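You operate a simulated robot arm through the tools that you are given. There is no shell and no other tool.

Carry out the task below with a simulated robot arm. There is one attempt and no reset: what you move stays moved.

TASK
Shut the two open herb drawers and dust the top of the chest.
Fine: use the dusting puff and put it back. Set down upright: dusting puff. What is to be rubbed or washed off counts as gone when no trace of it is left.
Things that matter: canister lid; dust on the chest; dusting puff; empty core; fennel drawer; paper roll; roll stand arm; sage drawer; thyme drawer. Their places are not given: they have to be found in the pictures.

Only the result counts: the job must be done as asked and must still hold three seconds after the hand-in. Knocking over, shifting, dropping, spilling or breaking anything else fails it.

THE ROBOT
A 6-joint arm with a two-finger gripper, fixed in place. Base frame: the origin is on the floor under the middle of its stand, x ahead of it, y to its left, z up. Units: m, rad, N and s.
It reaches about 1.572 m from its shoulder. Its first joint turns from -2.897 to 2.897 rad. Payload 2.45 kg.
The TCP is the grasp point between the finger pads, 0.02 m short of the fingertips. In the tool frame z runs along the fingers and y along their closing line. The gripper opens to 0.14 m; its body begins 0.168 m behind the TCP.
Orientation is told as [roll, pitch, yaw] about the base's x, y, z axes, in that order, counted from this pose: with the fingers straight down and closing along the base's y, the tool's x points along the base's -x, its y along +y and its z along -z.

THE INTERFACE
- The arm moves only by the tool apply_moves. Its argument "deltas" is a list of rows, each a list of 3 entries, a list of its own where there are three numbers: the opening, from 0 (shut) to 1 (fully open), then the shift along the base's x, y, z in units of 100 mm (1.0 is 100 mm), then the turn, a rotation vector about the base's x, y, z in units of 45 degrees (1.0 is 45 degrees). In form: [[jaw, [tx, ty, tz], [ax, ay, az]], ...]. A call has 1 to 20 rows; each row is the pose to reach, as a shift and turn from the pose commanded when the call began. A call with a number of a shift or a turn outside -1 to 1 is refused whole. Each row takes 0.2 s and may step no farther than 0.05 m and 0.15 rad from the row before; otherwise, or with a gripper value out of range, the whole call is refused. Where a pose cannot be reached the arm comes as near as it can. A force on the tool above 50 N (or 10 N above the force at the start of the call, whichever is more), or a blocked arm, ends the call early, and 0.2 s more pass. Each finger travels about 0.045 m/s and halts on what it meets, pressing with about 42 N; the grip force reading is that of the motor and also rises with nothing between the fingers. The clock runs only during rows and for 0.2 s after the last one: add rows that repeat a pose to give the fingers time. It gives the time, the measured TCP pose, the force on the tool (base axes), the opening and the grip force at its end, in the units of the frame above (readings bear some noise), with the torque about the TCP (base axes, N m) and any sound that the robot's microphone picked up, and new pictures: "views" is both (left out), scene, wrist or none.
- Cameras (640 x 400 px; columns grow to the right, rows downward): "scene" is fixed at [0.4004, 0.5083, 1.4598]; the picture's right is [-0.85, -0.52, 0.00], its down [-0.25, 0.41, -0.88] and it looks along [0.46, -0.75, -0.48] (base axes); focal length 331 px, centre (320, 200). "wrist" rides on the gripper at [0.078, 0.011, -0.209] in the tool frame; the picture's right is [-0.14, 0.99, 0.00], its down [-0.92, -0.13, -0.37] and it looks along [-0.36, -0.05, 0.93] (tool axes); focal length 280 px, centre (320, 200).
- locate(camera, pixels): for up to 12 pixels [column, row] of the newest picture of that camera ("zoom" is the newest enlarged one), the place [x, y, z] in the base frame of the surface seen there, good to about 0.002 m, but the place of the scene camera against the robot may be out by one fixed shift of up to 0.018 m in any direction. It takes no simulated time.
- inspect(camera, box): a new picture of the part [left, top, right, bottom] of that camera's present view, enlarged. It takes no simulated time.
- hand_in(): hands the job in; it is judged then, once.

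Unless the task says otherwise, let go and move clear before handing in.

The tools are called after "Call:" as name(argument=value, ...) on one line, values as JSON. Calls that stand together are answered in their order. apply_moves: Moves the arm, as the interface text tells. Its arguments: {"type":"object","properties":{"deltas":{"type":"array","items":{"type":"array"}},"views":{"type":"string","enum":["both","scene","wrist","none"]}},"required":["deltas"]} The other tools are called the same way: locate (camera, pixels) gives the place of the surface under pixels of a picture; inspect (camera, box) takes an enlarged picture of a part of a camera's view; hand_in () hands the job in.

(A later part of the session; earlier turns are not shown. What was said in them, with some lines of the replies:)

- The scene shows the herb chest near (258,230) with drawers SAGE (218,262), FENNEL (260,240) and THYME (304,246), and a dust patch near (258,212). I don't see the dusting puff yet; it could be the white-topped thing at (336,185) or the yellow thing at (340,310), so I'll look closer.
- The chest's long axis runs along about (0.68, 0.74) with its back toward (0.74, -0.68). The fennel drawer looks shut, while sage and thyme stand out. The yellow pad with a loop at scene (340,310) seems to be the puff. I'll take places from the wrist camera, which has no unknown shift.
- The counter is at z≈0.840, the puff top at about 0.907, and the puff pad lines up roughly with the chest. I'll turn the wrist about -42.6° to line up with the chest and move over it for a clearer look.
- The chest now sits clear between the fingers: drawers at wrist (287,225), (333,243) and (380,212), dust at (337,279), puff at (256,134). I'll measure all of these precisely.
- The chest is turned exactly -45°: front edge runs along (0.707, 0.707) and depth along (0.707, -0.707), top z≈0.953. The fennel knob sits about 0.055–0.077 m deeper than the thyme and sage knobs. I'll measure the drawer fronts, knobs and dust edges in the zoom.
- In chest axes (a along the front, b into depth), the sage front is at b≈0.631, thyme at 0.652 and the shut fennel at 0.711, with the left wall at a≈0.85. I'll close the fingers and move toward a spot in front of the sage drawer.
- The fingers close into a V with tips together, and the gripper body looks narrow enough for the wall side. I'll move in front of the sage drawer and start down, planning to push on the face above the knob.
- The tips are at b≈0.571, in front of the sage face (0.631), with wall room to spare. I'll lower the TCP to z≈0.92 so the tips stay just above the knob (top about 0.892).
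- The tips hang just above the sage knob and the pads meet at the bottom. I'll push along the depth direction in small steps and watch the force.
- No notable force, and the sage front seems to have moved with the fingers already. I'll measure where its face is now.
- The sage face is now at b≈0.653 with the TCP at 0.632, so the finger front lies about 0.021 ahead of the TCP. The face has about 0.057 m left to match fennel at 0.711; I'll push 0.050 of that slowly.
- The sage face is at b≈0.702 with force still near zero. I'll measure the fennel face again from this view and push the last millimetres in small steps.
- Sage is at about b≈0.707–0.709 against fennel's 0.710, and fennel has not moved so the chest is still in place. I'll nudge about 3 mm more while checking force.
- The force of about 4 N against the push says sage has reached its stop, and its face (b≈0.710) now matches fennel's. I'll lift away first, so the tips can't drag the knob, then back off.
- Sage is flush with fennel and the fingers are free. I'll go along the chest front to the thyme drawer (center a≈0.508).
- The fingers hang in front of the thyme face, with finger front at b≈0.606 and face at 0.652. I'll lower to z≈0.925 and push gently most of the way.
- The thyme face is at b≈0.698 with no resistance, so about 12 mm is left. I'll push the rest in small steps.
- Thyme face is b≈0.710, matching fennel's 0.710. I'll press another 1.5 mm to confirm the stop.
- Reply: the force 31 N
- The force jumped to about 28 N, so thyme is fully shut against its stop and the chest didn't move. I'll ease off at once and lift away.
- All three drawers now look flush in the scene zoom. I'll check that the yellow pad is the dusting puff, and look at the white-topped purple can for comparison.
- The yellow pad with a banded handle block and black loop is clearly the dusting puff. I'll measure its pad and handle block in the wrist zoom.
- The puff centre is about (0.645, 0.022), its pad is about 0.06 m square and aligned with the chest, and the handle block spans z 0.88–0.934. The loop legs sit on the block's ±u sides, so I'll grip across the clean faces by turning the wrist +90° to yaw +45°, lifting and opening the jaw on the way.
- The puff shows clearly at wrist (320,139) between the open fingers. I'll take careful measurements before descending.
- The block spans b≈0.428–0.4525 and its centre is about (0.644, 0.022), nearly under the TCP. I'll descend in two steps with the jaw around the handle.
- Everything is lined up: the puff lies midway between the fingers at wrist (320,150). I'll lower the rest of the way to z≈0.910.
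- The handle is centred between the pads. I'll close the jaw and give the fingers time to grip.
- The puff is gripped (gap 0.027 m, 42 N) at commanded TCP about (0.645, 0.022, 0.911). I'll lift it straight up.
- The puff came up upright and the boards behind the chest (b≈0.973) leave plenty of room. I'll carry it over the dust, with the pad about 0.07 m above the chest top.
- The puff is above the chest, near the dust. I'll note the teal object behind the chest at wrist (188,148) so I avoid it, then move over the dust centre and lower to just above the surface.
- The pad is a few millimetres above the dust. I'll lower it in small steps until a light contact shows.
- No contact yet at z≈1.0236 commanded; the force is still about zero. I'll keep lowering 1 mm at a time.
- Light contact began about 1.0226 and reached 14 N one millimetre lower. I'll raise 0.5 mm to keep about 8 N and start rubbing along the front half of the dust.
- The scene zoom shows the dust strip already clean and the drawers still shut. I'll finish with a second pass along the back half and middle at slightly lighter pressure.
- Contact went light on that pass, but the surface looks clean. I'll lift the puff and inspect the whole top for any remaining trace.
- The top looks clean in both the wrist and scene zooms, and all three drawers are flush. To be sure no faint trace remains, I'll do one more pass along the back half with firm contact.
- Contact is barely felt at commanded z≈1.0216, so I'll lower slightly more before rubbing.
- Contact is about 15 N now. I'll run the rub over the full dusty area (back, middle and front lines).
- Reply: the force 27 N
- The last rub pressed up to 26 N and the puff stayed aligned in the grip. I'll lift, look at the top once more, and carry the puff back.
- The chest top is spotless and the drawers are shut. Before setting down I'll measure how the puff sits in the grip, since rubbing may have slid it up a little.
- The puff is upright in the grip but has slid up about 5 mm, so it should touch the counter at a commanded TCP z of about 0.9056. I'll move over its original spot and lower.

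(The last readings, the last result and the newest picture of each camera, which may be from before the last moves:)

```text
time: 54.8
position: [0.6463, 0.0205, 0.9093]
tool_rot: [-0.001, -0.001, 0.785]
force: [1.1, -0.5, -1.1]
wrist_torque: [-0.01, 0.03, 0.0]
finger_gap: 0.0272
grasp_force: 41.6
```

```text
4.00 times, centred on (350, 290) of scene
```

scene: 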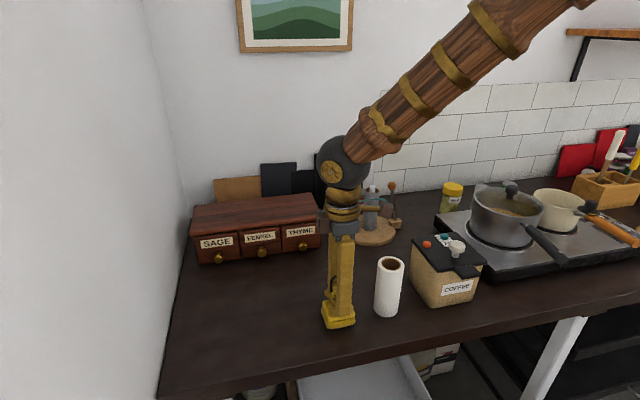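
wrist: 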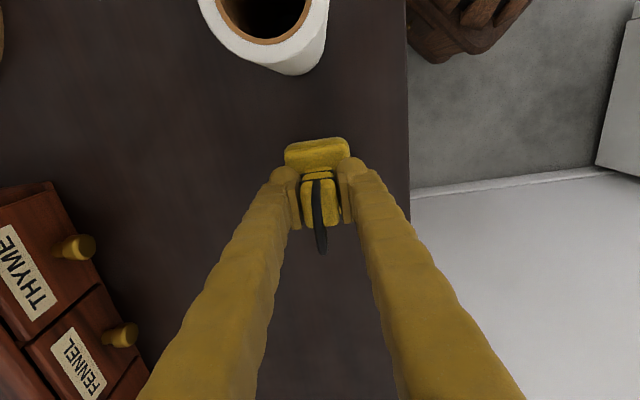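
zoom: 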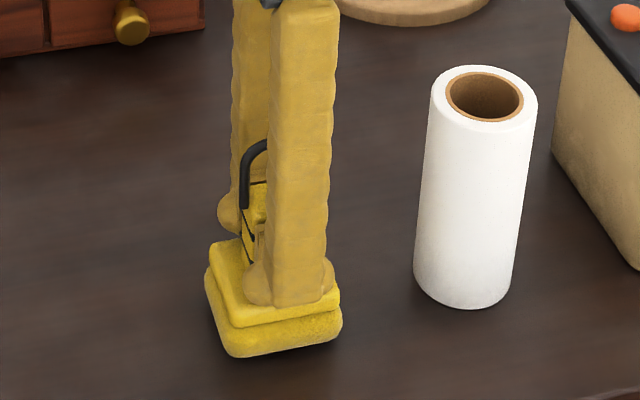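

The puff hovers a few millimetres above the counter at its old spot. I'll lower in 1 mm steps until it just touches.

Call:
apply_moves(deltas=[[0, [0, 0, -0.02], [0, 0, 0]], [0, [0, 0, -0.04], [0, 0, 0]]], views="none")

Call:
apply_moves(deltas=[[0, [0, 0, -0.01], [0, 0, 0]]], views="none")

```text
time: 55.4
position: [0.6437, 0.0213, 0.9057]
tool_rot: [0.001, -0.001, 0.786]
force: [0.1, -0.3, -1.9]
wrist_torque: [0.03, 0.01, -0.03]
finger_gap: 0.0272
grasp_force: 41.7
```

```text
time: 55.8
position: [0.645, 0.0209, 0.9072]
tool_rot: [0.001, 0.0, 0.786]
force: [-2.3, 0.1, 2.1]
wrist_torque: [-0.06, 0.1, 0.02]
finger_gap: 0.0271
grasp_force: 41.9
```

A small upward force (about 3 N over the hanging load) shows the puff is touching the counter. I'll open the jaw slowly to let go.

Call:
apply_moves(deltas=[[0.2, [0, 0, 0], [0, 0, 0]], [0.3, [0, 0, 0], [0, 0, 0]], [0.45, [0, 0, 0], [0, 0, 0]], [0.6, [0, 0, 0], [0, 0, 0]], [0.6, [0, 0, 0], [0, 0, 0]], [0.6, [0, 0, 0], [0, 0, 0]]], views="both")

Call:
inspect(camera="wrist", box=[240, 130, 400, 230])

Call:
inspect(camera="scene", box=[270, 240, 430, 340])

```text
time: 57.2
position: [0.6443, 0.0216, 0.906]
tool_rot: [0.001, 0.001, 0.786]
force: [-0.1, 1.0, 0.6]
wrist_torque: [-0.03, 0.02, 0.01]
finger_gap: 0.0841
grasp_force: 0.1
```

scene: 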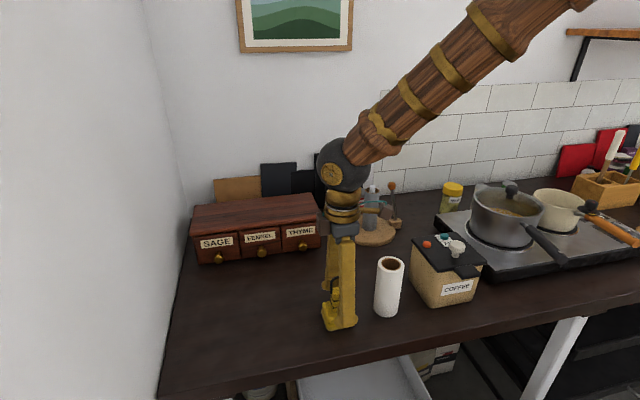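
wrist: 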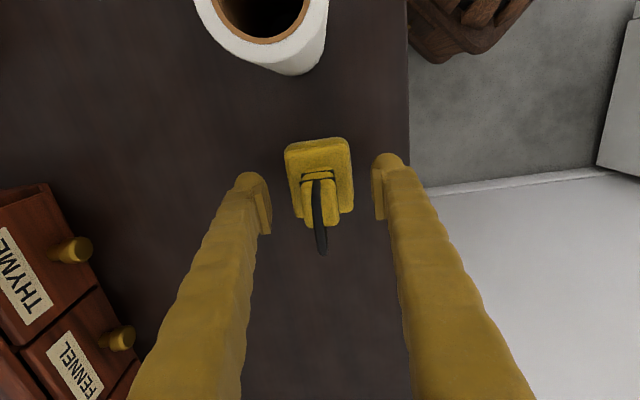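

```text
4.00 times, centred on (320, 180) of wrist
```

zoom: 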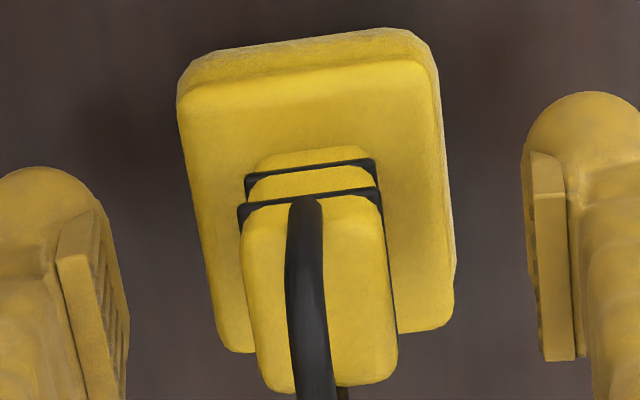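

```text
4.00 times, centred on (350, 290) of scene
```

zoom: 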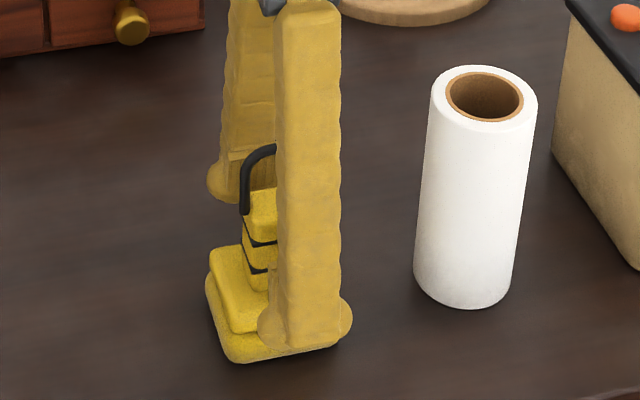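

The jaw is open and the puff stands upright between the fingers. I'll rise straight up, clear of the loop, and then check everything.

Call:
apply_moves(deltas=[[0.6, [0, 0, 0.2], [0, 0, 0]], [0.6, [0, 0, 0.4], [0, 0, 0]], [0.6, [0, 0, 0.7], [0, 0, 0]], [0.6, [0, 0, 1.0], [0, 0, 0]]], views="none")

Call:
apply_moves(deltas=[[0.6, [0, 0, 0.4], [0, 0, 0]], [0.6, [0, 0, 0.8], [0, 0, 0]], [0.6, [0, 0, 1.0], [0, 0, 0]], [0.6, [0, 0, 1.0], [0, 0, 0]]], views="none")

Call:
apply_moves(deltas=[[0.6, [0, 0, 0.186], [0, 0, 0]], [0.6, [-0.009, -0.012, 0.186], [0, 0, 0]], [0.6, [-0.009, -0.012, 0.186], [0, 0, 0]]], views="both")

Call:
inspect(camera="wrist", box=[272, 104, 368, 164])

```text
time: 58.2
position: [0.6453, 0.022, 1.0069]
tool_rot: [-0.001, -0.002, 0.785]
force: [-0.4, -0.4, 0.2]
wrist_torque: [-0.01, 0.01, 0.01]
finger_gap: 0.0841
grasp_force: 0.0
```

```text
time: 59.2
position: [0.6467, 0.0192, 1.1044]
tool_rot: [-0.002, 0.001, 0.785]
force: [0.9, 0.4, -0.3]
wrist_torque: [-0.04, -0.01, -0.03]
finger_gap: 0.084
grasp_force: 0.1
```

```text
time: 60.0
position: [0.6454, 0.0182, 1.1239]
tool_rot: [0.0, -0.001, 0.785]
force: [0.1, 0.8, 0.1]
wrist_torque: [-0.03, -0.01, 0.02]
finger_gap: 0.0839
grasp_force: 0.1
```

scene: 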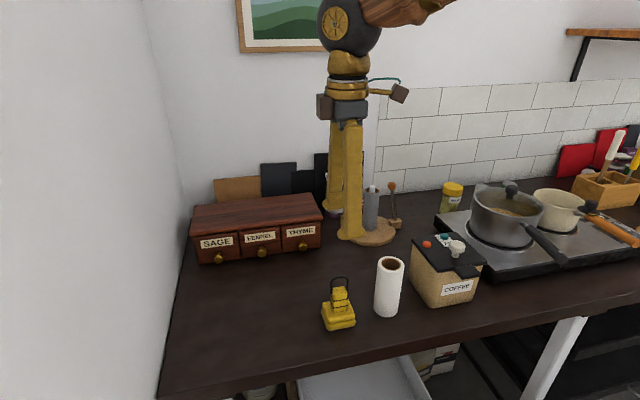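
wrist: 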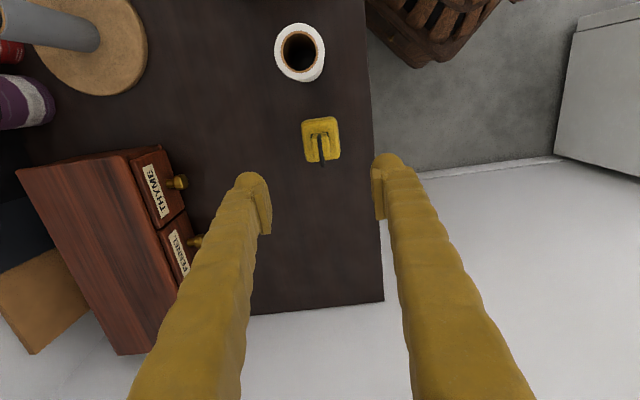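

```text
6.67 times, centred on (320, 134) of wrist
```

zoom: 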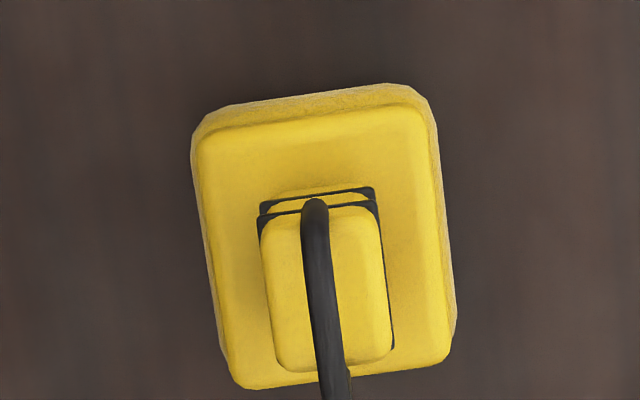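

The puff is back at wrist (320,139), in almost exactly its original pose. I'll verify the drawer faces, the chest top and the surroundings from the scene camera.

Call:
inspect(camera="scene", box=[185, 190, 329, 280])

Call:
locate(camera="zoom", pixels=[[100, 270], [60, 230], [200, 270], [280, 250], [370, 240], [300, 190], [460, 230], [560, 210], [150, 300], [342, 275], [523, 245]])

Call:
inspect(camera="scene", box=[300, 160, 500, 335])

```text
4.44 times, centred on (257, 235) of scene
```

zoom: 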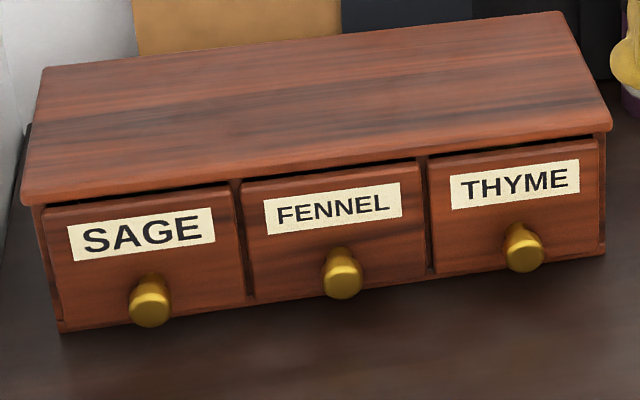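

```text
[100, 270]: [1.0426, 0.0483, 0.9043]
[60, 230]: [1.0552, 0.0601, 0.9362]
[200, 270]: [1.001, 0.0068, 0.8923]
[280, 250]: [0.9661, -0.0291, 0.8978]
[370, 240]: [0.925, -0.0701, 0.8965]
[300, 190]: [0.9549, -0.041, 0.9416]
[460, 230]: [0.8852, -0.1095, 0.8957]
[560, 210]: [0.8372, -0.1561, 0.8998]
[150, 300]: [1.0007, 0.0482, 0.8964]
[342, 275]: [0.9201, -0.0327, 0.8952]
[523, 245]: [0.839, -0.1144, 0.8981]
```

```text
2.29 times, centred on (400, 248) of scene
```

zoom: 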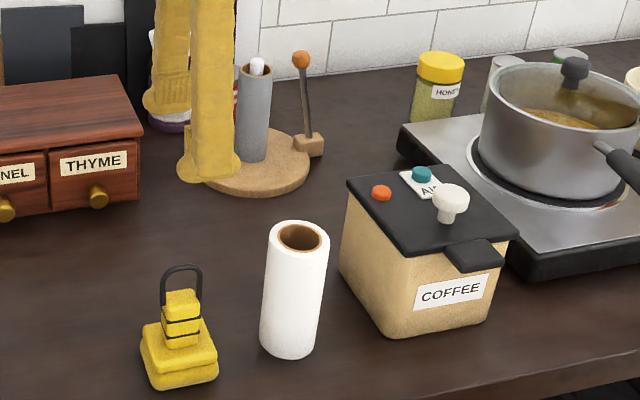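

The sage, fennel and thyme faces agree to within about 1 mm (b≈0.703 in scene frame), the top is clean, and the puff, paper roll, canister lid and stand look undisturbed. I'll move the arm a bit higher and then hand in.

Call:
apply_moves(deltas=[[0.6, [0, 0, 0.3], [0, 0, 0]], [0.6, [0, 0, 0.6], [0, 0, 0]], [0.6, [0, 0, 1.0], [0, 0, 0]], [0.6, [0, 0, 1.0], [0, 0, 0]]], views="scene")

```text
time: 61.0
position: [0.6471, 0.0195, 1.2252]
tool_rot: [-0.001, 0.001, 0.787]
force: [0.3, -1.3, -0.5]
wrist_torque: [0.02, 0.01, -0.01]
finger_gap: 0.0839
grasp_force: 0.0
```

scene: 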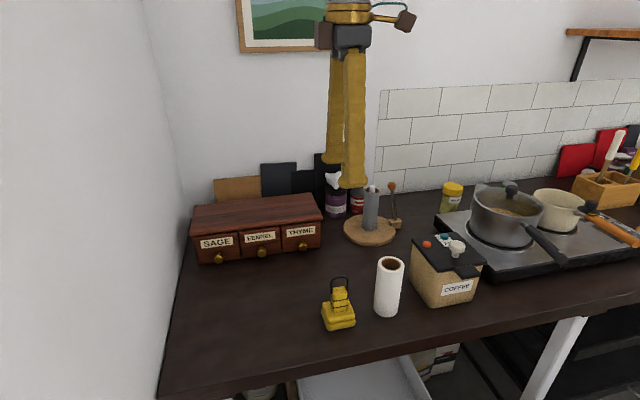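

The arm is clear, the drawers at (216,242), (260,238) and (302,232) are shut, the chest top is clean and the puff stands upright at (339,307). I'm handing in.

Call:
hand_in()

```text
The job is handed in.
```

The job is done and handed in: the sage and thyme drawers are shut, and the top of the chest is dusted.

- **Drawers:** both now sit level with the fennel drawer, to within about 1 mm. The chest did not move when I pushed them home.
- **Dust:** I rubbed the dusty area three times with the dusting puff. I could see no trace left in the close-up pictures.
- **Puff:** it is back upright on its original spot, within a millimetre or two.
- **Everything else:** the paper roll, coffee canister and roll stand look undisturbed in the last pictures.

The arm let go and was well clear before I handed in. No result came back beyond confirmation that the job was handed in.
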